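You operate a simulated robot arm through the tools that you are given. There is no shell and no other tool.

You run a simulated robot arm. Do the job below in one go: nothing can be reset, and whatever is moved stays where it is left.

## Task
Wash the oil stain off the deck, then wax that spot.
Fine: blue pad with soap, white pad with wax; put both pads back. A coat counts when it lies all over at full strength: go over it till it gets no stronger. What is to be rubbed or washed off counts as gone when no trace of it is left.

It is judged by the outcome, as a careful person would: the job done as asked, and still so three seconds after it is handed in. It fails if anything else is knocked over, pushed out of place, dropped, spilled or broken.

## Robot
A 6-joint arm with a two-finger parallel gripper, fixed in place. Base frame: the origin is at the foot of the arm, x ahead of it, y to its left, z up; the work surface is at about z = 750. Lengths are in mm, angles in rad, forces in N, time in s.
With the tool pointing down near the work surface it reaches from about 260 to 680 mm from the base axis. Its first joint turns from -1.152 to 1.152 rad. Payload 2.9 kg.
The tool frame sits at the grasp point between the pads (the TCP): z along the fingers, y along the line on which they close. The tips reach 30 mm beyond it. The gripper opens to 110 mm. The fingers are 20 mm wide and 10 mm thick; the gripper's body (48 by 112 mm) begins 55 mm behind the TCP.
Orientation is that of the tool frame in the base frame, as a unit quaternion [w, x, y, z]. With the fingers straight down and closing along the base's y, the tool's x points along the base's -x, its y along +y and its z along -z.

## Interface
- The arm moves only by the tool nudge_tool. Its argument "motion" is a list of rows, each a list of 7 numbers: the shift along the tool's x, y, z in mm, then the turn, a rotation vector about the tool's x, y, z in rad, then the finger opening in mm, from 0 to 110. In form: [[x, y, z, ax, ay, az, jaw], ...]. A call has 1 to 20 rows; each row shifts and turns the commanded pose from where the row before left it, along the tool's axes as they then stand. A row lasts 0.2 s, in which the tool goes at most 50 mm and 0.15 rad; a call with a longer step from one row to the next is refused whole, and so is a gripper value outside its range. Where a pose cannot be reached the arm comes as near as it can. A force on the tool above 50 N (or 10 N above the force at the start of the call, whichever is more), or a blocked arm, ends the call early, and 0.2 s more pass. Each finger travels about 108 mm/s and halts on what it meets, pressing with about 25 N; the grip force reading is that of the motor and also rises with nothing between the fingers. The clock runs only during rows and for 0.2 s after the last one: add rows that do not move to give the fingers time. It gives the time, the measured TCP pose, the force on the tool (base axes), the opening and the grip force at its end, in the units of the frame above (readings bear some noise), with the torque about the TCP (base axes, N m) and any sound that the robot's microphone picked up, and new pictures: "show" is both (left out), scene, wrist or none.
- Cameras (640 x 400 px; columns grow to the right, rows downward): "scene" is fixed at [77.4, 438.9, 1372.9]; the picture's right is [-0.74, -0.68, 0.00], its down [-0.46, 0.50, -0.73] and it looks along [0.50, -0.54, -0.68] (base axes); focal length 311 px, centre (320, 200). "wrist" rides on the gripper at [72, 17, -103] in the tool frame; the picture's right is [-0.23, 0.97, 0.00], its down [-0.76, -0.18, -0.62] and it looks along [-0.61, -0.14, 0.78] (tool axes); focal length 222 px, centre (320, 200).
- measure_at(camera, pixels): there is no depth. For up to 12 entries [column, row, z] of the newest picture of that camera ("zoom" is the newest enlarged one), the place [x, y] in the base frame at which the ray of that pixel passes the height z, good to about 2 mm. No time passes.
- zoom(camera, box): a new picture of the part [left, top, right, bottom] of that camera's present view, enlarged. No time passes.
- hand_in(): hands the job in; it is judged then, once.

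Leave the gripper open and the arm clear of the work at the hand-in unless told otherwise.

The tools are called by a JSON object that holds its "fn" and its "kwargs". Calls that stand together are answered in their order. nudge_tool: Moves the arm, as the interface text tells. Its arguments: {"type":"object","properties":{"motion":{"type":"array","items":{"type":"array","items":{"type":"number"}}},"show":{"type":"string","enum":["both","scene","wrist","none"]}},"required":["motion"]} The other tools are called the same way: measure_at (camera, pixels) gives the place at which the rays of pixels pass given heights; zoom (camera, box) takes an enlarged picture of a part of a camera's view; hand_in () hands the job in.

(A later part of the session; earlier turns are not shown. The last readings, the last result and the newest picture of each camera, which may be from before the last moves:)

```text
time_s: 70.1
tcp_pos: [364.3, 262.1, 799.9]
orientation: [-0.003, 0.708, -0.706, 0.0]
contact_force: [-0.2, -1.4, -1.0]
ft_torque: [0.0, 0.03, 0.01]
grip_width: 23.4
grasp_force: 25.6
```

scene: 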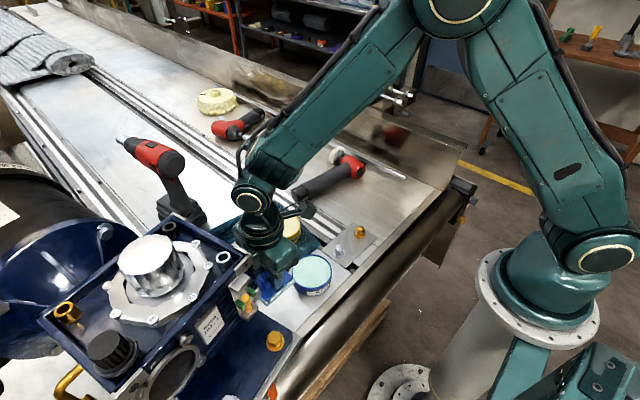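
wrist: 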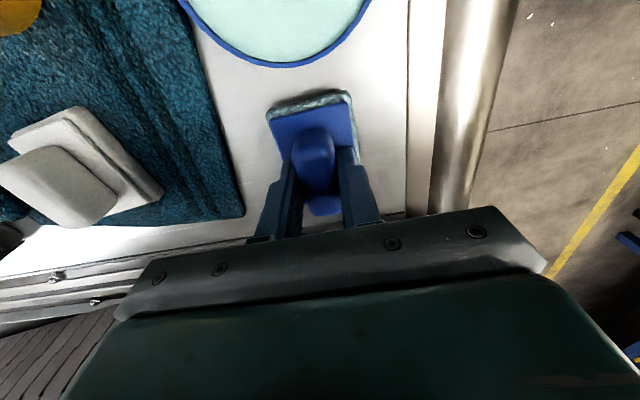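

Still free (≈-1 N). I continue in 0.3–0.4 mm steps.

{"fn": "nudge_tool", "kwargs": {"motion": [[0, 0, 0.4, 0, 0, 0, 0], [0, 0, 0.4, 0, 0, 0, 0], [0, 0, 0, 0, 0, 0, 0]], "show": "none"}}

```text
time_s: 70.9
tcp_pos: [364.1, 261.7, 798.9]
orientation: [-0.003, 0.707, -0.707, 0.001]
contact_force: [0.4, 0.6, 3.7]
ft_torque: [-0.15, 0.08, 0.0]
grip_width: 23.1
grasp_force: 25.1
```

Contact (3.7 N). I open the fingers to 36 and then rise straight up.

{"fn": "nudge_tool", "kwargs": {"motion": [[0, 0, 0, 0, 0, 0, 28], [0, 0, 0, 0, 0, 0, 36], [0, 0, 0, 0, 0, 0, 36], [0, 0, -4, 0, 0, 0, 36], [0, 0, -8, 0, 0, 0, 36], [0, 0, -15, 0, 0, 0, 36], [0, 0, -20, 0, 0, 0, 36], [0, 0, -25, 0, 0, 0, 36], [0, 0, -30, 0, 0, 0, 36], [0, 0, 0, 0, 0, 0, 36]]}}

{"fn": "zoom", "kwargs": {"camera": "scene", "box": [200, 240, 328, 320]}}

{"fn": "zoom", "kwargs": {"camera": "wrist", "box": [262, 60, 390, 140]}}

```text
time_s: 73.1
tcp_pos: [363.8, 260.2, 901.6]
orientation: [-0.002, 0.708, -0.706, 0.0]
contact_force: [-0.8, 0.5, 0.2]
ft_torque: [0.01, 0.02, -0.03]
grip_width: 36.1
grasp_force: 0.0
```

scene: 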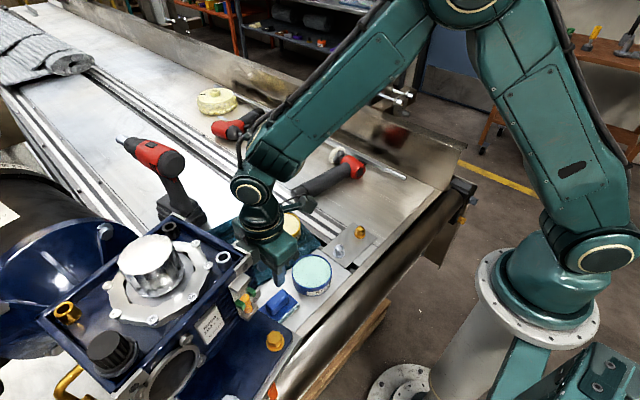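
wrist: 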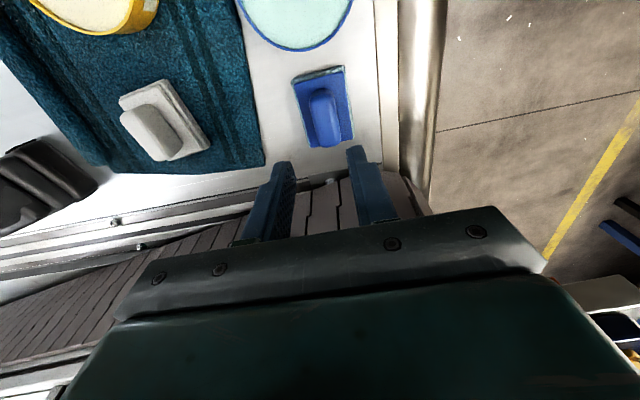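

```text
5.00 times, centred on (264, 280) of scene
```

zoom: 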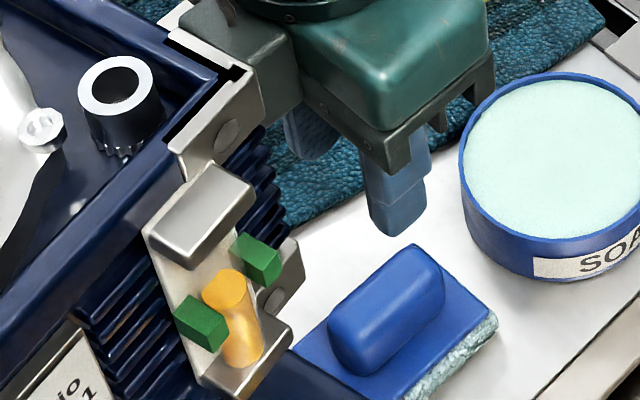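

```text
5.00 times, centred on (326, 100) of wrist
```

zoom: 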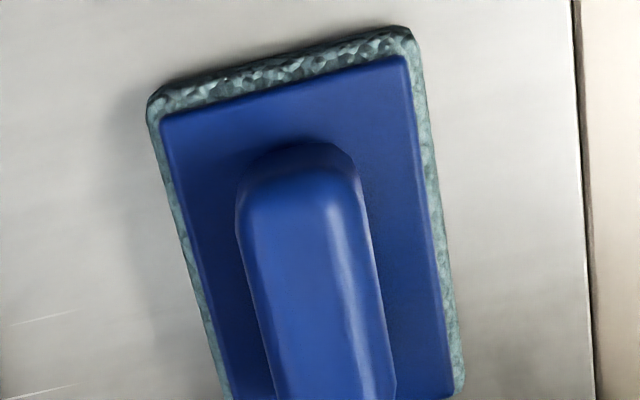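

The pad stands free. I compare its position with the start (corners were x 339–393, y 225–300).

{"fn": "measure_at", "kwargs": {"camera": "wrist", "pixels": [[292, 80, 752], [344.4, 65.6, 752], [354.6, 138, 752], [309.5, 95, 785], [334, 93, 785]]}}

{"fn": "measure_at", "kwargs": {"camera": "scene", "pixels": [[299.2, 302, 765], [299.2, 305.5, 752], [283, 289, 785], [266, 305, 785]]}}

```text
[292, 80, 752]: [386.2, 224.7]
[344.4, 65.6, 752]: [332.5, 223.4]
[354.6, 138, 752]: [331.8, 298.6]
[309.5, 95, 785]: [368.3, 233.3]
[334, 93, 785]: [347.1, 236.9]
```

```text
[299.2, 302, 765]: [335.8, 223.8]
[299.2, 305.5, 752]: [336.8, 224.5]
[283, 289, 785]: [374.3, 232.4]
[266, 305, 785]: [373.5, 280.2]
```

The pad is back within a few mm (about 4–5 mm nearer in x), flat and free. Next I study the white pad and the standing drill near it before moving there.

{"fn": "measure_at", "kwargs": {"camera": "wrist", "pixels": [[95, 185, 760], [95, 185, 800], [45, 140, 800], [119, 100, 755], [172, 80, 755], [210, 148, 755], [156, 161, 770], [121, 117, 785], [146, 107, 785], [182, 148, 785], [160, 160, 785]]}}

{"fn": "measure_at", "kwargs": {"camera": "scene", "pixels": [[207, 222, 760], [207, 222, 800], [190, 205, 800], [160, 210, 800], [158, 165, 900], [183, 158, 950]]}}

{"fn": "zoom", "kwargs": {"camera": "wrist", "box": [90, 60, 250, 170]}}

```text
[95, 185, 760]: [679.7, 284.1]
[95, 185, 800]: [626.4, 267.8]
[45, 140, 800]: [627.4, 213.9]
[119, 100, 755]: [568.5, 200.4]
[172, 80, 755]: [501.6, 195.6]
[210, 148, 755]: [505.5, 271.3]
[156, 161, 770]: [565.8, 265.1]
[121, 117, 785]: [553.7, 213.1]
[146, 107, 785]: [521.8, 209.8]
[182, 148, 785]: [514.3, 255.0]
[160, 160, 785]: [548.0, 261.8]
```

```text
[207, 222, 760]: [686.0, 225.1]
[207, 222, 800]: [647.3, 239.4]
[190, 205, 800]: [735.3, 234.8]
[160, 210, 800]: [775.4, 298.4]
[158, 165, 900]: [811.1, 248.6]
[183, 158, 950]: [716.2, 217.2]
```

```text
3.64 times, centred on (170, 115) of wrist
```

zoom: 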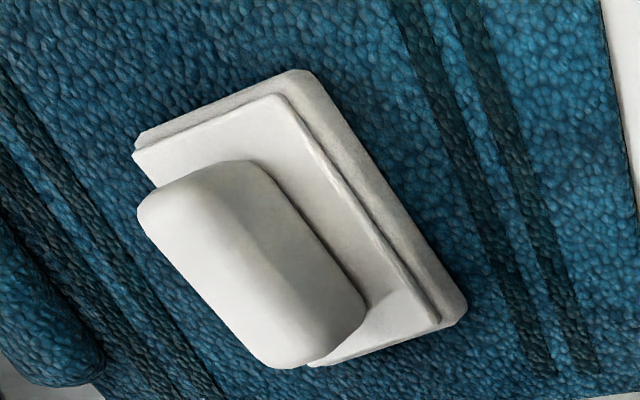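

The drill's nearest part is at x≈650, well away from the white pad (x 502–568, y 196–270). I move over to about (530,215,920) for a close look at the white pad.

{"fn": "nudge_tool", "kwargs": {"motion": [[10, -15, -3, 0, 0, 0, 56], [10, -30, -5, 0, 0, 0, 56], [10, -35, -5, 0, 0, 0, 56], [8, -35, -5, 0, 0, 0, 56], [7, -30, 0, 0, 0, 0, 56], [0, -21, 0, 0, 0, 0, 56], [0, 0, 0, 0, 0, 0, 56]]}}

{"fn": "zoom", "kwargs": {"camera": "wrist", "box": [250, 50, 410, 150]}}

{"fn": "zoom", "kwargs": {"camera": "scene", "box": [340, 160, 420, 220]}}

```text
time_s: 74.7
tcp_pos: [530.6, 216.1, 919.5]
orientation: [-0.003, 0.708, -0.706, 0.0]
contact_force: [-0.1, -0.3, -0.4]
ft_torque: [0.0, -0.03, 0.02]
grip_width: 56.0
grasp_force: 0.1
```

scene: 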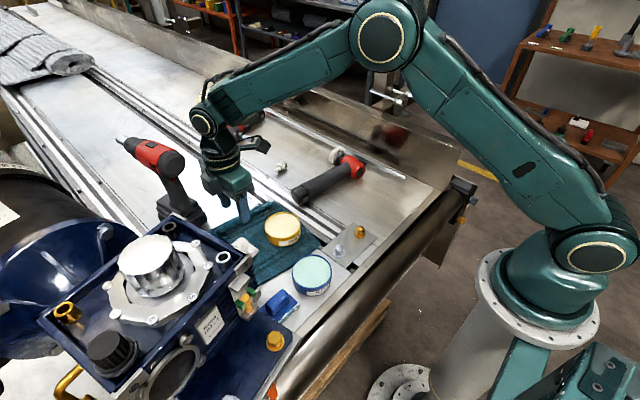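
wrist: 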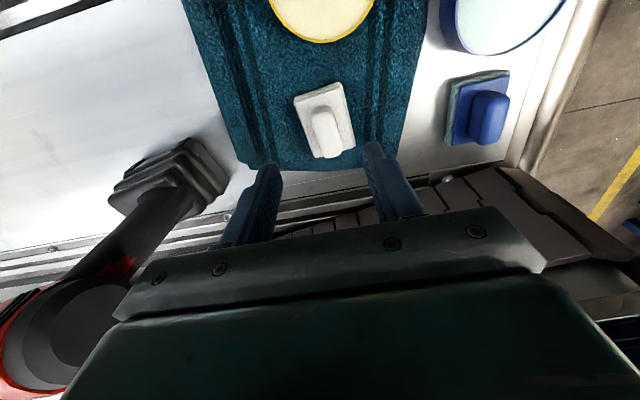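

```text
4.00 times, centred on (330, 100) of wrist
```

zoom: 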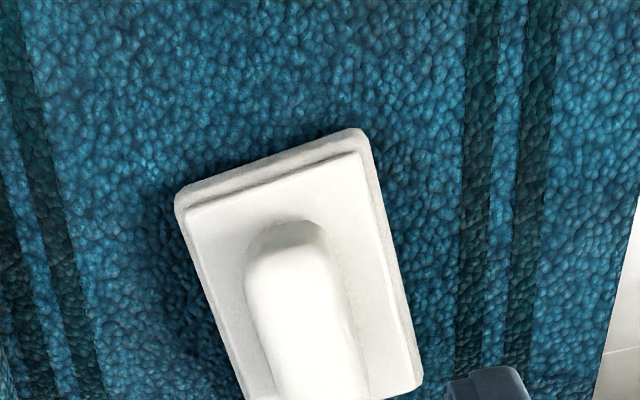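

```text
6.67 times, centred on (380, 190) of scene
```

zoom: 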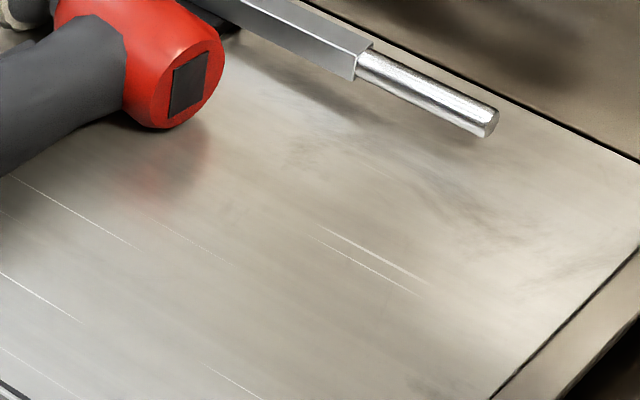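

I measure the white pad's corners and handle outline from this close view.

{"fn": "measure_at", "kwargs": {"camera": "wrist", "pixels": [[294, 101.3, 755], [340, 82.5, 755], [355.5, 145.8, 755], [296.5, 103.5, 768], [340.5, 88, 768], [354, 144, 768], [312.5, 118, 788], [333.8, 114, 788], [342, 148.8, 788], [318.8, 150, 788], [325, 105, 775]]}}

{"fn": "zoom", "kwargs": {"camera": "wrist", "box": [270, 75, 382, 175]}}

```text
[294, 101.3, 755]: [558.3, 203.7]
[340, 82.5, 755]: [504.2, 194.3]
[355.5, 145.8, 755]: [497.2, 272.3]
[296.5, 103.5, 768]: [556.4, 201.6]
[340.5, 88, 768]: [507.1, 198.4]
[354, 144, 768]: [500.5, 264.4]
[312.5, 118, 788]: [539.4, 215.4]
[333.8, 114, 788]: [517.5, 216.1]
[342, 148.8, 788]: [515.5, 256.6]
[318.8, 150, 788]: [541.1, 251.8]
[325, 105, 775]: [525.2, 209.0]
```

```text
4.00 times, centred on (326, 125) of wrist
```

zoom: 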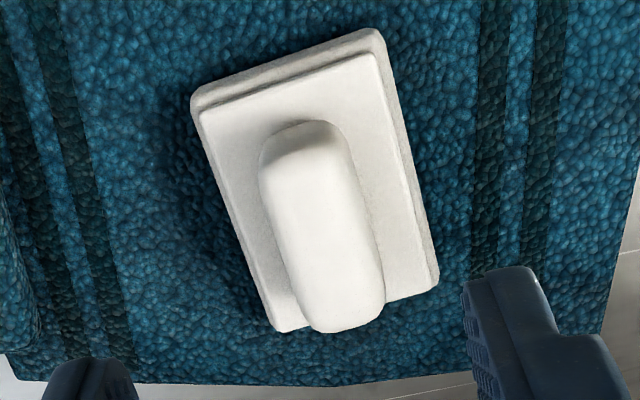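

The white pad's centre is about (528,235), turned about +0.09 rad seen from above; its handle is about 23 x 47 and lies lengthwise as on the blue one. I move over it, turn the tool by that angle, and go down to z≈822 with the fingers at 40.

{"fn": "nudge_tool", "kwargs": {"motion": [[-10, 1.2, 10, 0, 0, 0, 46], [-9, 1.1, 10, 0, 0, -0.09, 40], [0, 0, 20, 0, 0, 0, 40], [0, 0, 20, 0, 0, 0, 40], [0, 0, 20, 0, 0, 0, 40], [0, 0, 12, 0, 0, 0, 40], [0, 0, 5, 0, 0, 0, 40], [0, 0, 0, 0, 0, 0, 40]]}}

{"fn": "zoom", "kwargs": {"camera": "wrist", "box": [220, 80, 440, 218]}}

{"fn": "zoom", "kwargs": {"camera": "scene", "box": [160, 160, 320, 280]}}

```text
time_s: 76.5
tcp_pos: [528.3, 236.0, 822.9]
orientation: [-0.003, 0.739, -0.674, 0.0]
contact_force: [0.2, 1.0, 0.4]
ft_torque: [0.01, -0.03, -0.03]
grip_width: 39.7
grasp_force: 0.0
```

scene: 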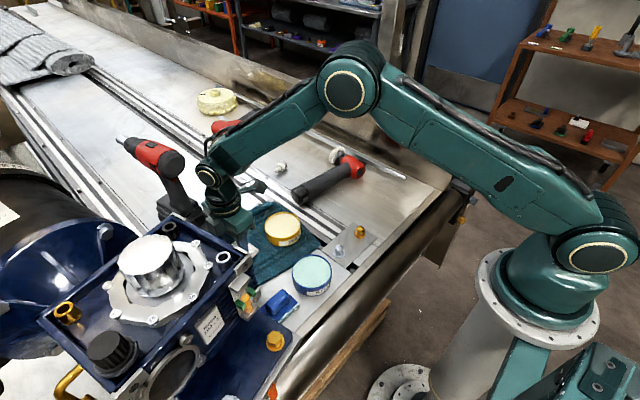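
wrist: 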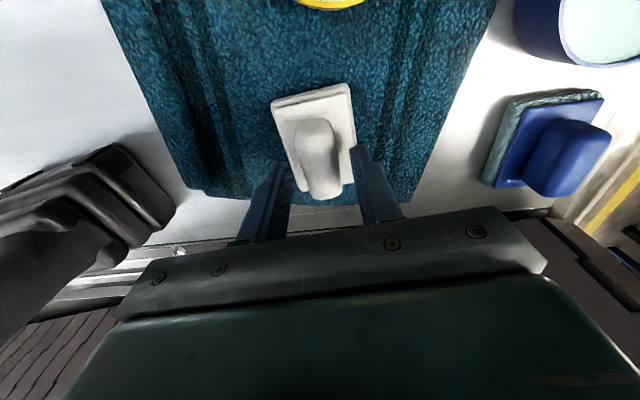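

```text
2.90 times, centred on (330, 149) of wrist
```

zoom: 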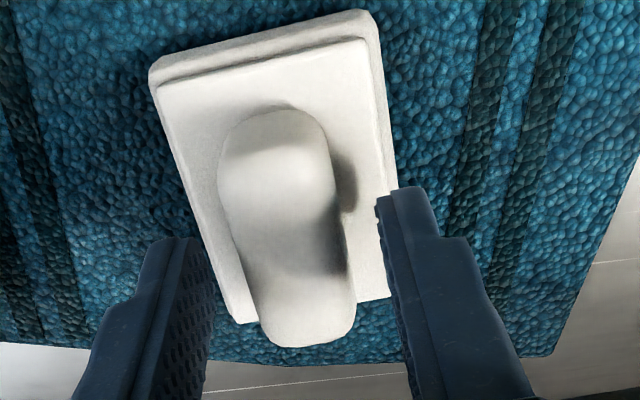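

```text
3.33 times, centred on (240, 220) of scene
```

zoom: 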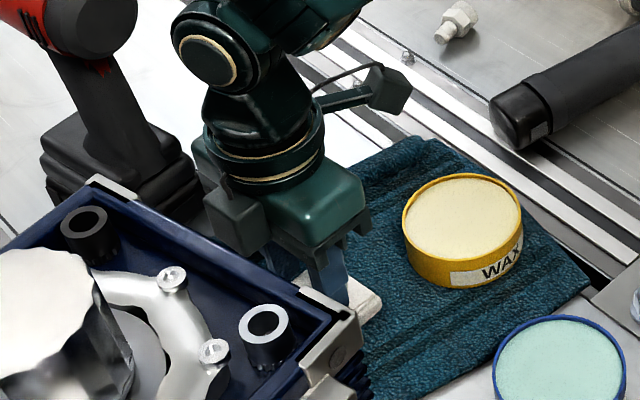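

The pad edge now lines up with the tool just as the blue one did, and the handle is centred between the fingers. I lower to z≈808, then in 1 mm steps.

{"fn": "nudge_tool", "kwargs": {"motion": [[0, 0, 5, 0, 0, 0, 40], [0, 0, 5, 0, 0, 0, 36], [0, 0, 3, 0, 0, 0, 36], [0, 0, 1, 0, 0, 0, 36], [0, 0, 1, 0, 0, 0, 36], [0, 0, 0, 0, 0, 0, 36]], "show": "wrist"}}

{"fn": "zoom", "kwargs": {"camera": "wrist", "box": [220, 80, 440, 218]}}

```text
time_s: 77.9
tcp_pos: [528.5, 235.4, 807.3]
orientation: [-0.002, 0.739, -0.674, -0.001]
contact_force: [0.3, -0.1, 0.3]
ft_torque: [-0.01, -0.02, 0.01]
grip_width: 35.8
grasp_force: 0.0
```

wrist: 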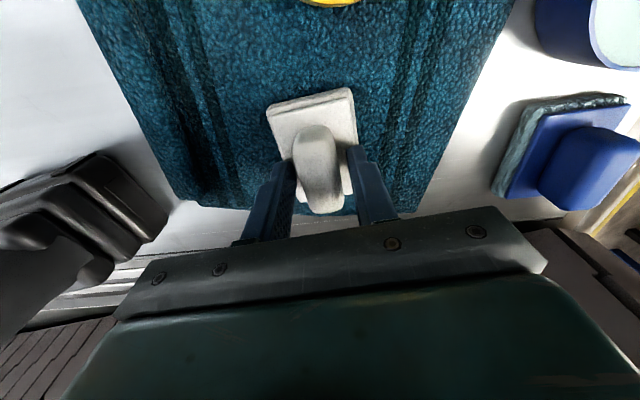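

```text
2.90 times, centred on (330, 149) of wrist
```

zoom: 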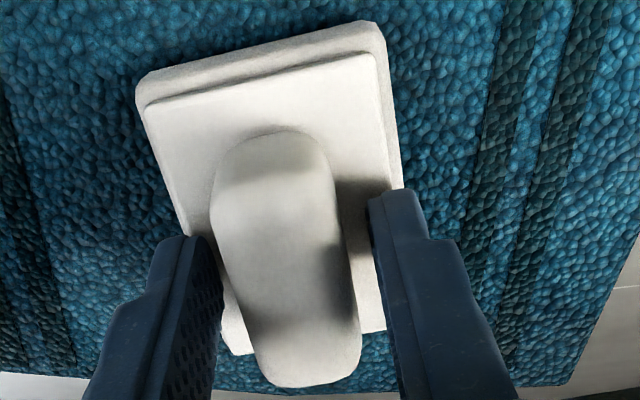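

Centred. I continue down in fine steps to find contact with the plate.

{"fn": "nudge_tool", "kwargs": {"motion": [[0, 0, 1, 0, 0, 0, 36], [0, 0, 1, 0, 0, 0, 36], [0, 0, 0.5, 0, 0, 0, 36], [0, 0, 0.5, 0, 0, 0, 36], [0, 0, 0, 0, 0, 0, 36]], "show": "none"}}

```text
time_s: 79.1
tcp_pos: [528.7, 235.8, 805.2]
orientation: [-0.004, 0.739, -0.674, 0.001]
contact_force: [-5.7, 0.1, 23.9]
ft_torque: [-0.03, 0.49, -0.02]
grip_width: 37.0
grasp_force: 1.3
```

Contact at 24 N (z≈805). I back off 0.3 mm and close on the handle.

{"fn": "nudge_tool", "kwargs": {"motion": [[0, 0, -0.3, 0, 0, 0, 30], [0, 0, 0, 0, 0, 0, 15], [0, 0, 0, 0, 0, 0, 0], [0, 0, 0, 0, 0, 0, 0], [0, 0, 0, 0, 0, 0, 0]], "show": "wrist"}}

{"fn": "zoom", "kwargs": {"camera": "wrist", "box": [220, 80, 440, 218]}}

```text
time_s: 80.3
tcp_pos: [528.7, 235.9, 806.0]
orientation: [-0.004, 0.738, -0.675, 0.001]
contact_force: [1.8, 0.1, 23.3]
ft_torque: [-0.24, 0.21, -0.02]
grip_width: 23.3
grasp_force: 25.1
```

wrist: 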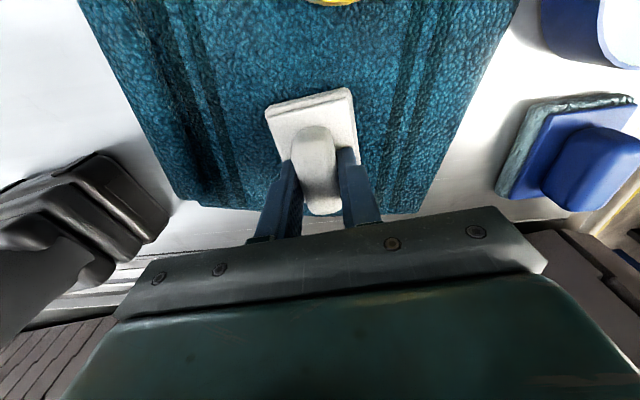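

```text
2.90 times, centred on (330, 149) of wrist
```

zoom: 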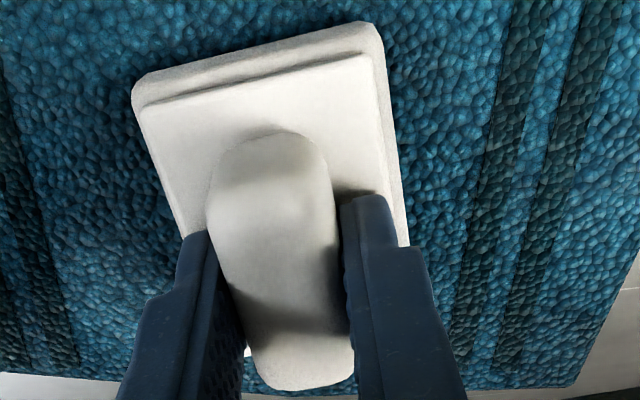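

Held (23.3 mm, 25 N). I lift slowly: 0.5–1 mm first, then more.

{"fn": "nudge_tool", "kwargs": {"motion": [[0, 0, -0.5, 0, 0, 0, 0], [0, 0, -1, 0, 0, 0, 0], [0, 0, -1, 0, 0, 0, 0], [0, 0, -1, 0, 0, 0, 0], [0, 0, -1.5, 0, 0, 0, 0], [0, 0, -2, 0, 0, 0, 0], [0, 0, -3, 0, 0, 0, 0], [0, 0, -4, 0, 0, 0, 0], [0, 0, -5, 0, 0, 0, 0], [0, 0, -6, 0, 0, 0, 0], [0, 0, -6, 0, 0, 0, 0], [0, 0, -6, 0, 0, 0, 0], [0, 0, -6, 0, 0, 0, 0], [0, 0, -4, 0, 0, 0, 0], [0, 0, -2, 0, 0, 0, 0], [0, 0, 0, 0, 0, 0, 0]]}}

{"fn": "zoom", "kwargs": {"camera": "wrist", "box": [220, 80, 440, 218]}}

```text
time_s: 83.7
tcp_pos: [528.7, 234.5, 853.8]
orientation: [-0.002, 0.739, -0.674, 0.0]
contact_force: [-0.6, 0.5, -1.0]
ft_torque: [-0.02, 0.01, 0.0]
grip_width: 23.5
grasp_force: 24.8
```

scene: 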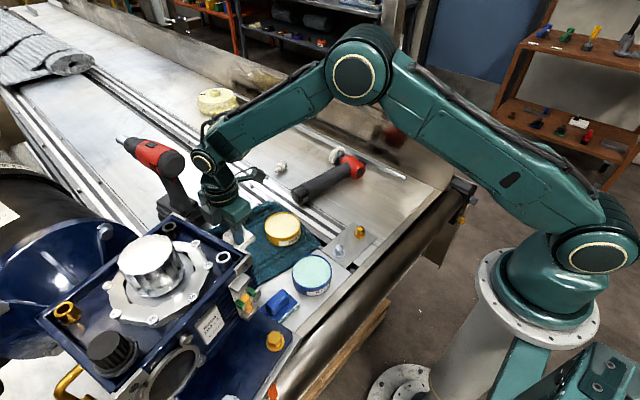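
wrist: 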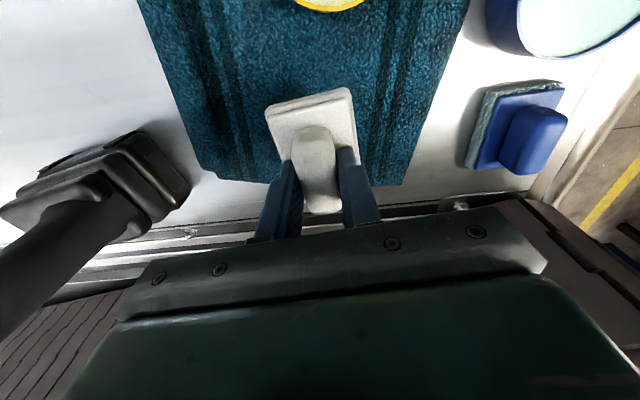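

```text
2.90 times, centred on (330, 149) of wrist
```

zoom: 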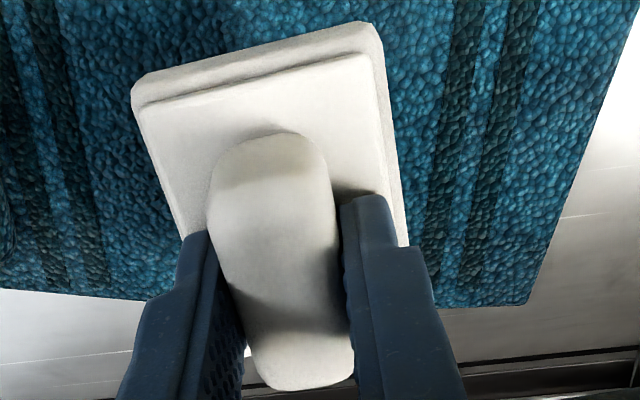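

The white pad is up, firmly held. I measure the wax tin top's centre and edges in the scene view.

{"fn": "zoom", "kwargs": {"camera": "scene", "box": [230, 190, 342, 260]}}

{"fn": "measure_at", "kwargs": {"camera": "scene", "pixels": [[282.6, 225.4, 780], [282.6, 225.4, 786], [282.6, 225.4, 790], [265, 227, 785], [300.6, 226, 785], [283, 212, 785], [282.5, 239, 785]]}}

{"fn": "measure_at", "kwargs": {"camera": "wrist", "pixels": [[330, 11, 785], [295, 3, 785]]}}

```text
5.71 times, centred on (286, 225) of scene
```

zoom: 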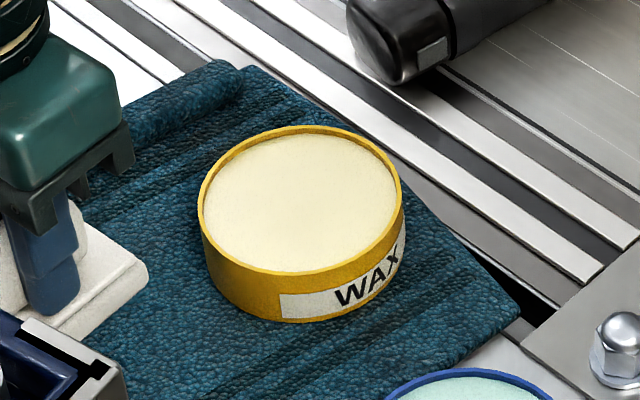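

```text
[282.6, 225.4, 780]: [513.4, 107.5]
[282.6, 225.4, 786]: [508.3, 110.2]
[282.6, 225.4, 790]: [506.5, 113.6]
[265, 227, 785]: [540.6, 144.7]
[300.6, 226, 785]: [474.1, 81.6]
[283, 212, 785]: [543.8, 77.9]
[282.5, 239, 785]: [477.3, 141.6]
```

```text
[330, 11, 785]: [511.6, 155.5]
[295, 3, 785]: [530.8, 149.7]
```

The wax tin's centre is about (507,111), its top about z 786. I raise 12 mm and carry the pad over it smoothly.

{"fn": "nudge_tool", "kwargs": {"motion": [[0, 0, -4, 0, 0, 0, 0], [4, 1, -5, 0, 0, 0, 0], [8, 2, -3, 0, 0, 0, 0], [12, 3.2, 0, 0, 0, 0, 0], [15, 4, 0, 0, 0, 0, 0], [16, 4.4, 0, 0, 0, 0, 0], [16, 4.4, 0, 0, 0, 0, 0], [16, 4.4, 0, 0, 0, 0, 0], [14, 4, 0, 0, 0, 0, 0], [11, 3, 0, 0, 0, 0, 0], [6, 1.6, 0, 0, 0, 0, 0], [3.6, 0.6, 0, 0, 0, 0, 0], [0, 0, 0, 0, 0, 0, 0]]}}

{"fn": "zoom", "kwargs": {"camera": "wrist", "box": [220, 60, 420, 185]}}

{"fn": "zoom", "kwargs": {"camera": "scene", "box": [220, 170, 348, 250]}}

```text
time_s: 86.5
tcp_pos: [508.9, 111.7, 866.0]
orientation: [-0.002, 0.739, -0.674, 0.0]
contact_force: [0.5, 0.0, -0.2]
ft_torque: [0.0, -0.02, 0.03]
grip_width: 23.3
grasp_force: 24.7
```

scene: 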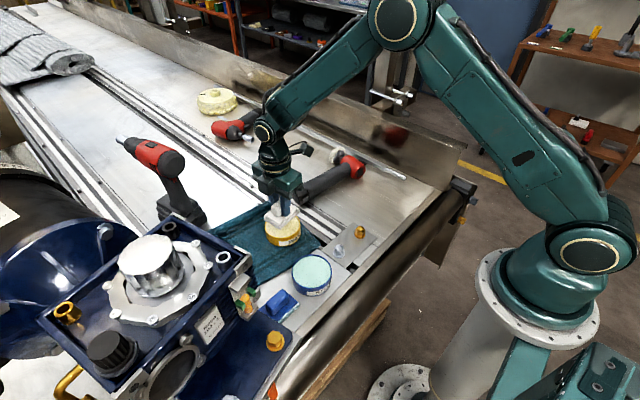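
wrist: 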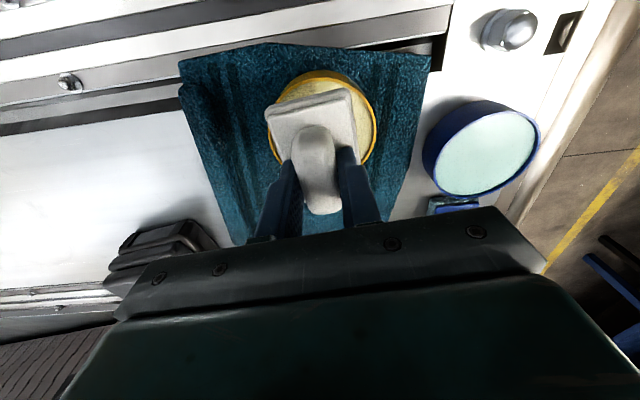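

```text
3.20 times, centred on (320, 122) of wrist
```

zoom: 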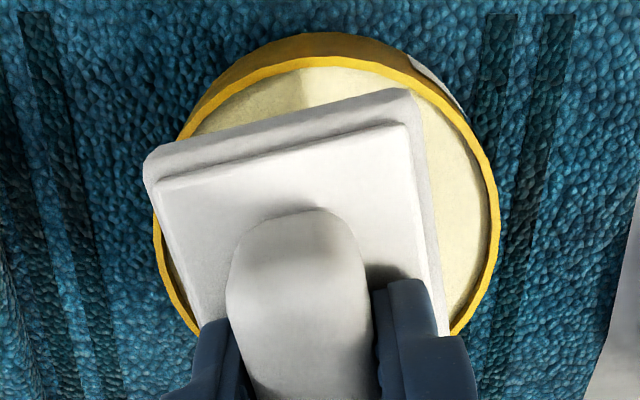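

```text
5.00 times, centred on (284, 210) of scene
```

zoom: 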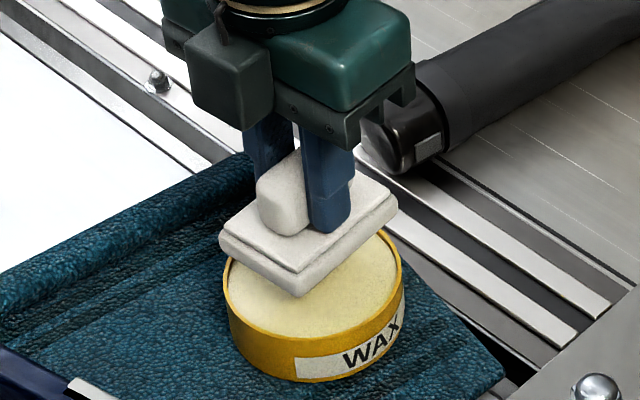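

The pad is about 4 mm too far in +x relative to the tin; I correct that and lower to z≈842.

{"fn": "nudge_tool", "kwargs": {"motion": [[0, 2, 3, 0, 0, 0, 0], [0, 2, 5, 0, 0, 0, 0], [0, 0, 6, 0, 0, 0, 0], [0, 0, 5, 0, 0, 0, 0], [0, 0, 3, 0, 0, 0, 0], [0, 0, 2, 0, 0, 0, 0], [0, 0, 0, 0, 0, 0, 0]]}}

{"fn": "zoom", "kwargs": {"camera": "wrist", "box": [220, 60, 420, 185]}}

{"fn": "zoom", "kwargs": {"camera": "scene", "box": [220, 170, 348, 250]}}

```text
time_s: 88.1
tcp_pos: [503.7, 112.3, 840.4]
orientation: [-0.003, 0.739, -0.673, 0.0]
contact_force: [0.2, -0.7, -0.5]
ft_torque: [0.03, -0.02, -0.04]
grip_width: 23.5
grasp_force: 24.6
```

scene: 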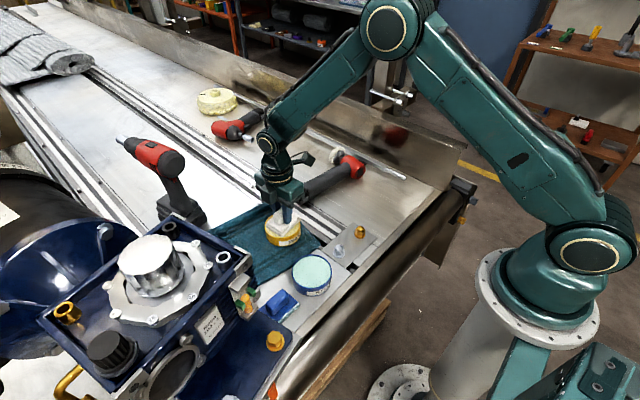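
wrist: 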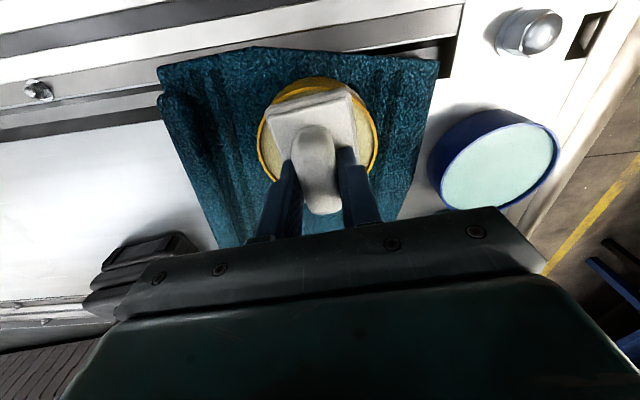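

```text
3.20 times, centred on (320, 122) of wrist
```

zoom: 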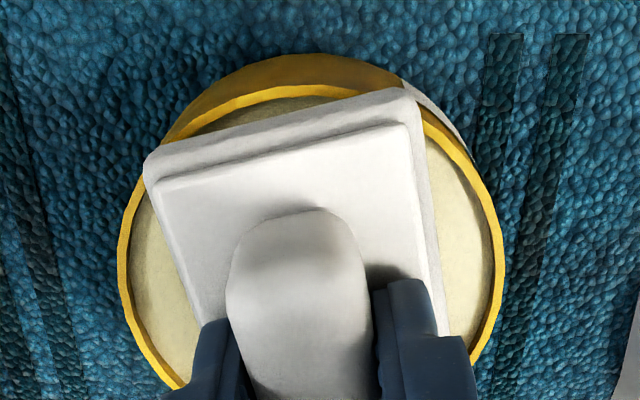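

```text
5.00 times, centred on (284, 210) of scene
```

zoom: 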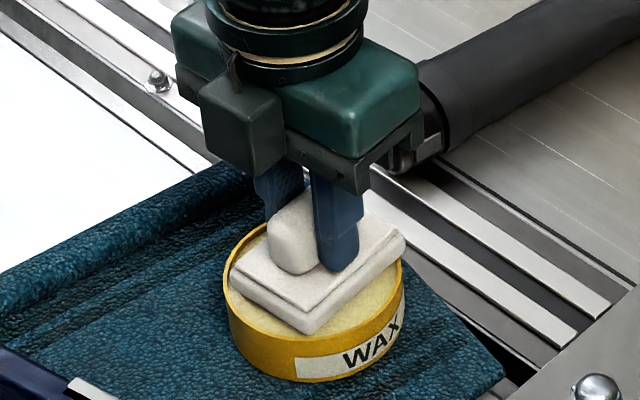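

Well centred. I lower in 1 mm steps, few at a time, watching for contact.

{"fn": "nudge_tool", "kwargs": {"motion": [[0, 0, 1, 0, 0, 0, 0], [0, 0, 1, 0, 0, 0, 0], [0, 0, 1, 0, 0, 0, 0], [0, 0, 1, 0, 0, 0, 0], [0, 0, 0, 0, 0, 0, 0]], "show": "none"}}

```text
time_s: 89.3
tcp_pos: [502.9, 111.7, 836.5]
orientation: [-0.003, 0.739, -0.674, 0.0]
contact_force: [-2.1, -0.2, 4.1]
ft_torque: [-0.05, 0.23, 0.03]
grip_width: 23.5
grasp_force: 24.8
```

Contact begins (≈5 N). I press 0.3 mm more and look.

{"fn": "nudge_tool", "kwargs": {"motion": [[0, 0, 0.3, 0, 0, 0, 0], [0, 0, 0, 0, 0, 0, 0]], "show": "both"}}

{"fn": "zoom", "kwargs": {"camera": "scene", "box": [220, 170, 348, 250]}}

{"fn": "zoom", "kwargs": {"camera": "wrist", "box": [220, 60, 420, 185]}}

```text
time_s: 89.9
tcp_pos: [502.3, 112.2, 837.8]
orientation: [-0.003, 0.739, -0.674, 0.001]
contact_force: [1.4, -0.7, 4.6]
ft_torque: [0.06, 0.06, -0.03]
grip_width: 23.6
grasp_force: 24.4
```

scene: 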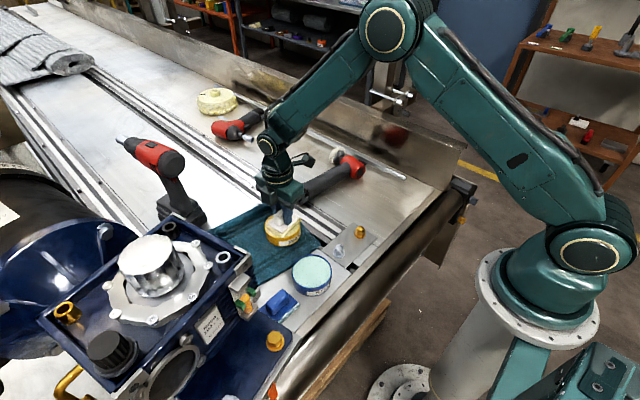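
wrist: 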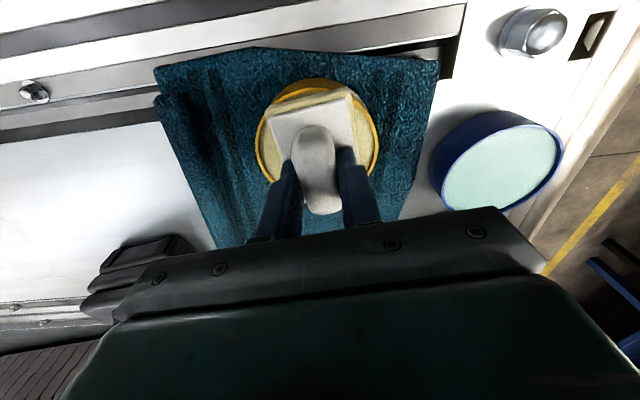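

```text
5.00 times, centred on (284, 210) of scene
```

zoom: 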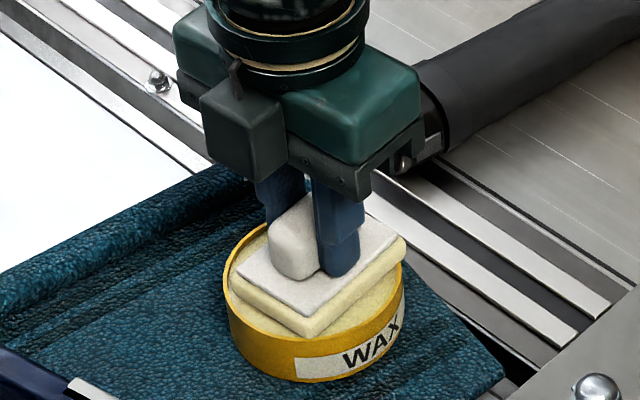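

```text
3.20 times, centred on (320, 122) of wrist
```

zoom: 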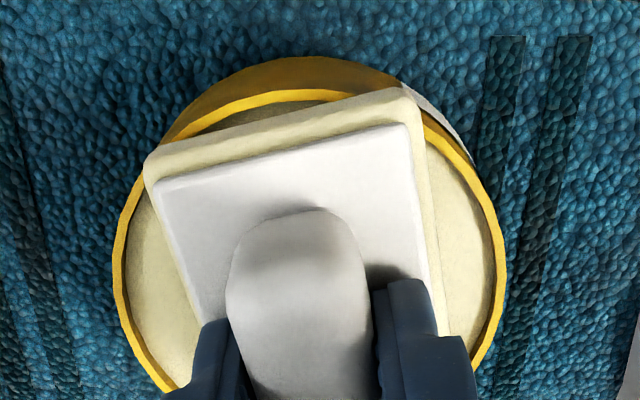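

The foam has turned wax-yellow, so it's loaded. I press a touch more for a moment, then lift gently straight up.

{"fn": "nudge_tool", "kwargs": {"motion": [[0, 0, 0.2, 0, 0, 0, 0], [0, 0, 0, 0, 0, 0, 0], [0, 0, -0.5, 0, 0, 0, 0], [0, 0, -1, 0, 0, 0, 0], [0, 0, -2, 0, 0, 0, 0], [0, 0, -4, 0, 0, 0, 0], [0, 0, -6, 0, 0, 0, 0], [0, 0, -8, 0, 0, 0, 0], [0, 0, -10, 0, 0, 0, 0], [0, 0, -10, 0, 0, 0, 0], [0, 0, -6, 0, 0, 0, 0], [0, 0, -3, 0, 0, 0, 0], [0, 0, 0, 0, 0, 0, 0]]}}

{"fn": "zoom", "kwargs": {"camera": "scene", "box": [220, 170, 348, 250]}}

```text
time_s: 92.7
tcp_pos: [503.3, 112.3, 887.8]
orientation: [-0.002, 0.739, -0.674, 0.0]
contact_force: [-0.1, 0.1, -0.9]
ft_torque: [-0.01, 0.02, 0.0]
grip_width: 23.3
grasp_force: 24.5
```

scene: 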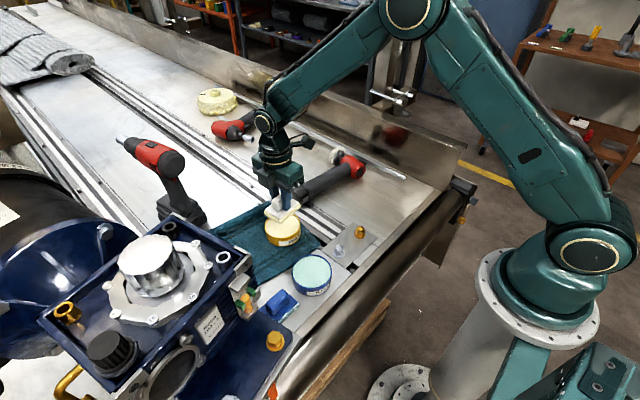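
wrist: 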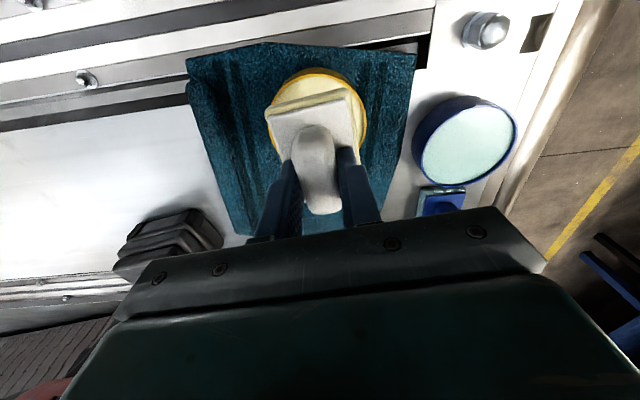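

```text
5.00 times, centred on (284, 210) of scene
```

zoom: 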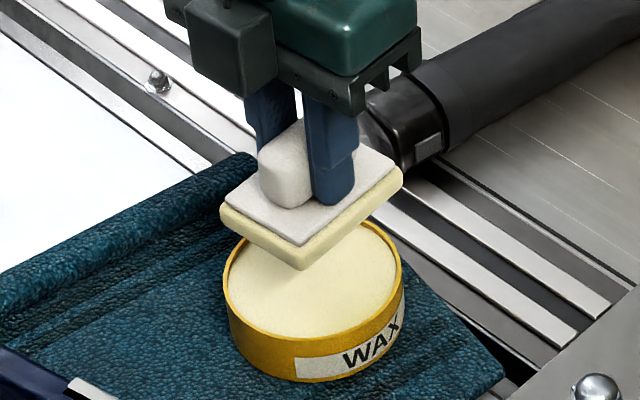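

The wax tin stayed put and the pad is coated. I travel smoothly to above the washed spot at (388,-155), with the pad bottom ~839, above everything on the way.

{"fn": "nudge_tool", "kwargs": {"motion": [[5.1, 2.8, 0, 0, 0, 0, 0], [10.3, 5.6, 0, 0, 0, 0, 0], [15.4, 8.4, 0, 0, 0, 0, 0], [20.5, 11.2, 0, 0, 0, 0, 0], [23.1, 12.6, 0, 0, 0, 0, 0], [23.1, 12.6, 0, 0, 0, 0, 0], [23.1, 12.6, 0, 0, 0, 0, 0], [23.1, 12.6, 0, 0, 0, 0, 0], [23.1, 12.6, 0, 0, 0, 0, 0], [23.1, 12.6, 0, 0, 0, 0, 0], [20.5, 11.2, 0, 0, 0, 0, 0], [18, 9.8, 0, 0, 0, 0, 0], [12.8, 7, 0, 0, 0, 0, 0], [10.3, 5.6, 0, 0, 0, 0, 0], [5.1, 2.8, 0, 0, 0, 0, 0], [0, 0, 0, 0, 0, 0, 0]]}}

{"fn": "zoom", "kwargs": {"camera": "wrist", "box": [200, 0, 440, 150]}}

```text
time_s: 96.1
tcp_pos: [387.3, -158.5, 884.3]
orientation: [-0.002, 0.739, -0.674, 0.0]
contact_force: [0.0, -0.5, -0.5]
ft_torque: [0.02, 0.0, -0.01]
grip_width: 23.7
grasp_force: 24.5
```

scene: 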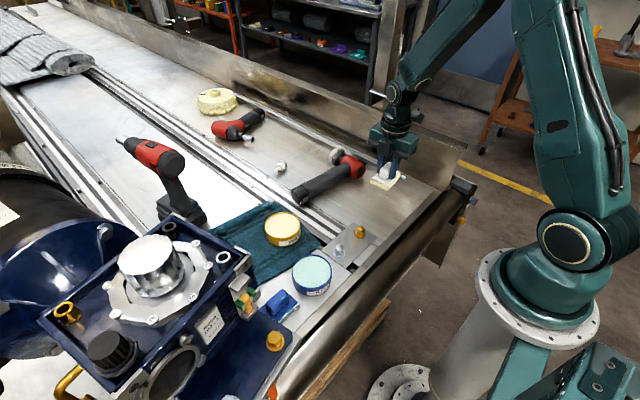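
wrist: 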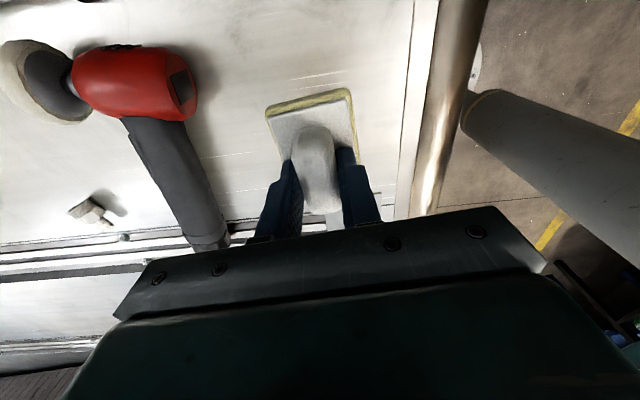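

```text
2.67 times, centred on (320, 75) of wrist
```

zoom: 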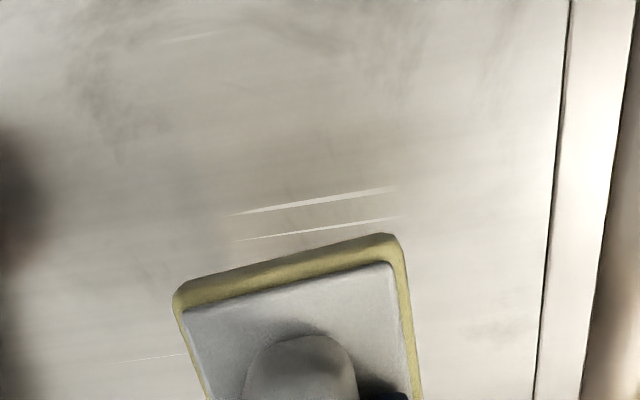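

I'm above the spot at (387,-158). The tool has a tiny tilt (~0.005 rad), which explains the earlier force rise in strokes, and I'll compensate for it in the strokes. Now I lower to about z 803.

{"fn": "nudge_tool", "kwargs": {"motion": [[0, 0, 5, 0, 0, 0, 0], [0, 0, 10, 0, 0, 0, 0], [0, 0, 15, 0, 0, 0, 0], [0, 0, 15, 0, 0, 0, 0], [0, 0, 13, 0, 0, 0, 0], [0, 0, 10, 0, 0, 0, 0], [0, 0, 6, 0, 0, 0, 0], [0, 0, 4, 0, 0, 0, 0], [0, 0, 2, 0, 0, 0, 0], [0, 0, 1, 0, 0, 0, 0], [0, 0, 0, 0, 0, 0, 0]], "show": "none"}}

```text
time_s: 98.5
tcp_pos: [387.7, -157.5, 804.3]
orientation: [-0.002, 0.74, -0.673, 0.0]
contact_force: [-0.1, 0.7, -0.2]
ft_torque: [-0.02, -0.01, -0.03]
grip_width: 23.6
grasp_force: 25.3
```

{"fn": "nudge_tool", "kwargs": {"motion": [[0, 0, 1, 0, 0, 0, 0], [0, 0, 1, 0, 0, 0, 0], [0, 0, 1, 0, 0, 0, 0], [0, 0, 0.5, 0, 0, 0, 0], [0, 0, 0.5, 0, 0, 0, 0], [0, 0, 0, 0, 0, 0, 0]], "show": "none"}}

```text
time_s: 99.9
tcp_pos: [385.8, -156.9, 800.2]
orientation: [-0.003, 0.739, -0.674, 0.0]
contact_force: [-0.2, -0.1, -0.6]
ft_torque: [-0.02, 0.01, -0.03]
grip_width: 23.6
grasp_force: 25.7
```

No contact at ~801; I go on with 0.4–0.5 mm steps.

{"fn": "nudge_tool", "kwargs": {"motion": [[0, 0, 0.5, 0, 0, 0, 0], [0, 0, 0.5, 0, 0, 0, 0], [0, 0, 0.4, 0, 0, 0, 0], [0, 0, 0, 0, 0, 0, 0]], "show": "none"}}

```text
time_s: 100.9
tcp_pos: [385.9, -156.2, 799.6]
orientation: [-0.002, 0.739, -0.674, 0.0]
contact_force: [0.5, -0.1, 0.1]
ft_torque: [-0.02, -0.02, -0.02]
grip_width: 23.6
grasp_force: 24.8
```

{"fn": "nudge_tool", "kwargs": {"motion": [[0, 0, 0.4, 0, 0, 0, 0], [0, 0, 0.4, 0, 0, 0, 0], [0, 0, 0, 0, 0, 0, 0]], "show": "none"}}

```text
time_s: 101.7
tcp_pos: [387.4, -157.1, 799.5]
orientation: [-0.003, 0.739, -0.674, 0.0]
contact_force: [-0.8, 1.9, 17.7]
ft_torque: [0.12, 0.29, -0.02]
grip_width: 23.6
grasp_force: 25.4
```

Contact at 17.7 N. I ease 0.15 mm and do a first waxing stroke along y, with tilt compensation, then look.

{"fn": "nudge_tool", "kwargs": {"motion": [[0, 0, -0.15, 0, 0, 0, 0], [5, 0.45, -0.02, 0, 0, 0, 0], [8, 0.72, -0.03, 0, 0, 0, 0], [8, 0.72, -0.03, 0, 0, 0, 0], [4, 0.36, -0.015, 0, 0, 0, 0], [-5, -0.45, 0.02, 0, 0, 0, 0], [-8, -0.72, 0.03, 0, 0, 0, 0], [-8, -0.72, 0.03, 0, 0, 0, 0], [-8, -0.72, 0.03, 0, 0, 0, 0], [-8, -0.72, 0.03, 0, 0, 0, 0], [-8, -0.72, 0.03, 0, 0, 0, 0], [-5, -0.45, 0.02, 0, 0, 0, 0], [0, 0, 0, 0, 0, 0, 0]]}}

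{"fn": "zoom", "kwargs": {"camera": "wrist", "box": [200, 0, 440, 150]}}

{"fn": "zoom", "kwargs": {"camera": "scene", "box": [330, 160, 430, 222]}}

```text
time_s: 104.5
tcp_pos: [386.0, -132.6, 798.2]
orientation: [-0.003, 0.739, -0.674, 0.0]
contact_force: [0.2, -5.5, 12.6]
ft_torque: [-0.45, 0.09, 0.04]
grip_width: 23.7
grasp_force: 24.3
```

scene: 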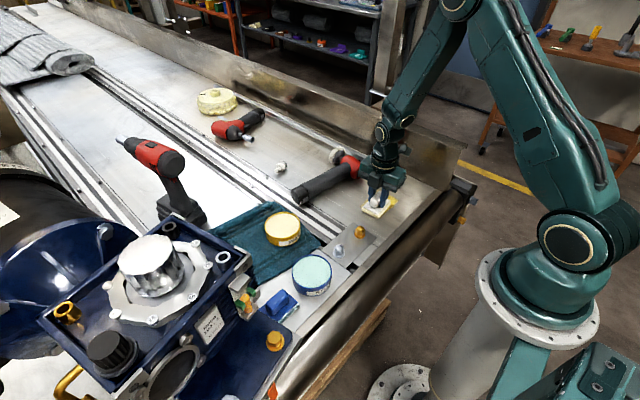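
wrist: 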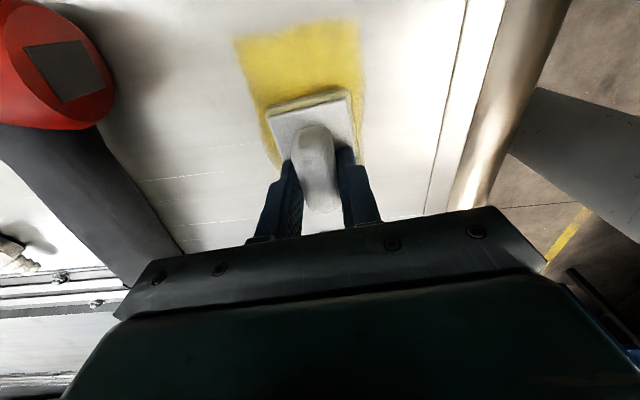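

```text
2.67 times, centred on (320, 75) of wrist
```

zoom: 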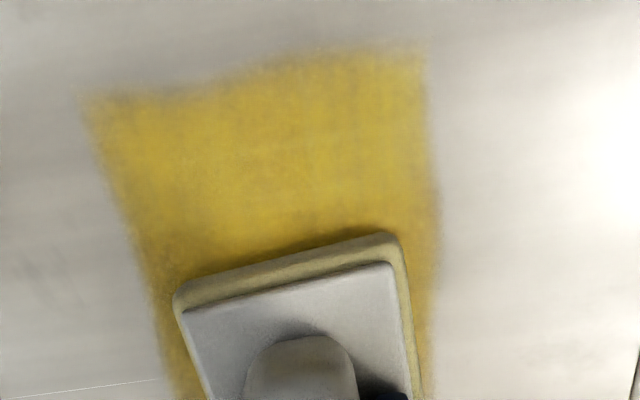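

```text
6.40 times, centred on (380, 191) of scene
```

zoom: 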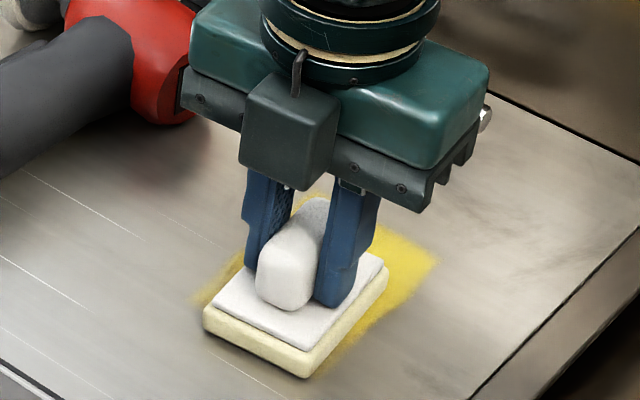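

A clear yellow coat appears under the swept band. I now shift to the x≈367 lane and stroke to y≈-184.

{"fn": "nudge_tool", "kwargs": {"motion": [[-0.5, 6, -0.022, 0, 0, 0, 0], [-0.6, 7, -0.026, 0, 0, 0, 0], [-0.6, 6, -0.022, 0, 0, 0, 0], [5, 0.45, -0.02, 0, 0, 0, 0], [8, 0.72, -0.031, 0, 0, 0, 0], [8, 0.72, -0.031, 0, 0, 0, 0], [8, 0.72, -0.031, 0, 0, 0, 0], [8, 0.72, -0.031, 0, 0, 0, 0], [8, 0.72, -0.031, 0, 0, 0, 0], [6, 0.54, -0.024, 0, 0, 0, 0], [0, 0, 0, 0, 0, 0, 0]], "show": "wrist"}}

```text
time_s: 106.9
tcp_pos: [368.4, -183.7, 798.1]
orientation: [-0.004, 0.738, -0.674, 0.0]
contact_force: [1.0, 2.9, 7.6]
ft_torque: [0.08, 0.23, -0.08]
grip_width: 23.6
grasp_force: 25.2
```

wrist: 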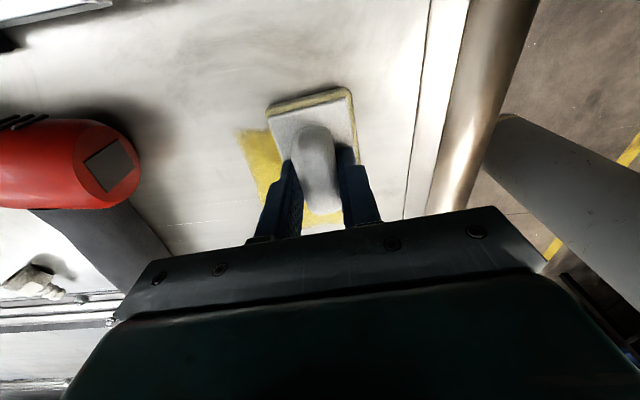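

Force 7.6 N, steady. I cross to the x≈407 lane at this y, then stroke to y≈-130.

{"fn": "nudge_tool", "kwargs": {"motion": [[0.4, -5, 0.018, 0, 0, 0, 0], [0.7, -8, 0.03, 0, 0, 0, 0], [0.7, -8, 0.03, 0, 0, 0, 0], [0.7, -8, 0.03, 0, 0, 0, 0], [0.7, -8, 0.03, 0, 0, 0, 0], [0.3, -3, 0.01, 0, 0, 0, 0], [0, 0, 0, 0, 0, 0, 0]], "show": "wrist"}}

```text
time_s: 108.5
tcp_pos: [406.9, -182.8, 798.8]
orientation: [-0.003, 0.739, -0.673, 0.0]
contact_force: [-8.2, 0.1, 18.7]
ft_torque: [-0.06, 0.42, -0.03]
grip_width: 23.3
grasp_force: 24.8
```

wrist: 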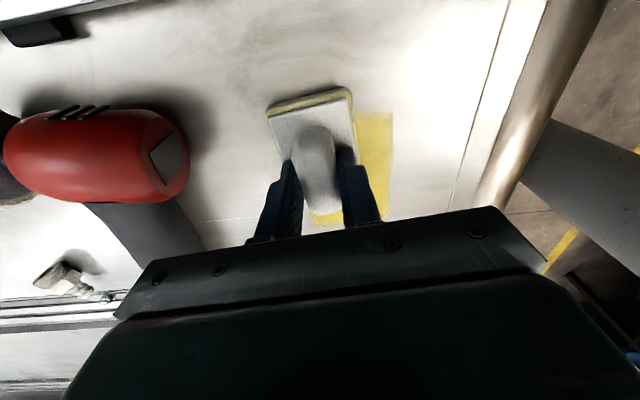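

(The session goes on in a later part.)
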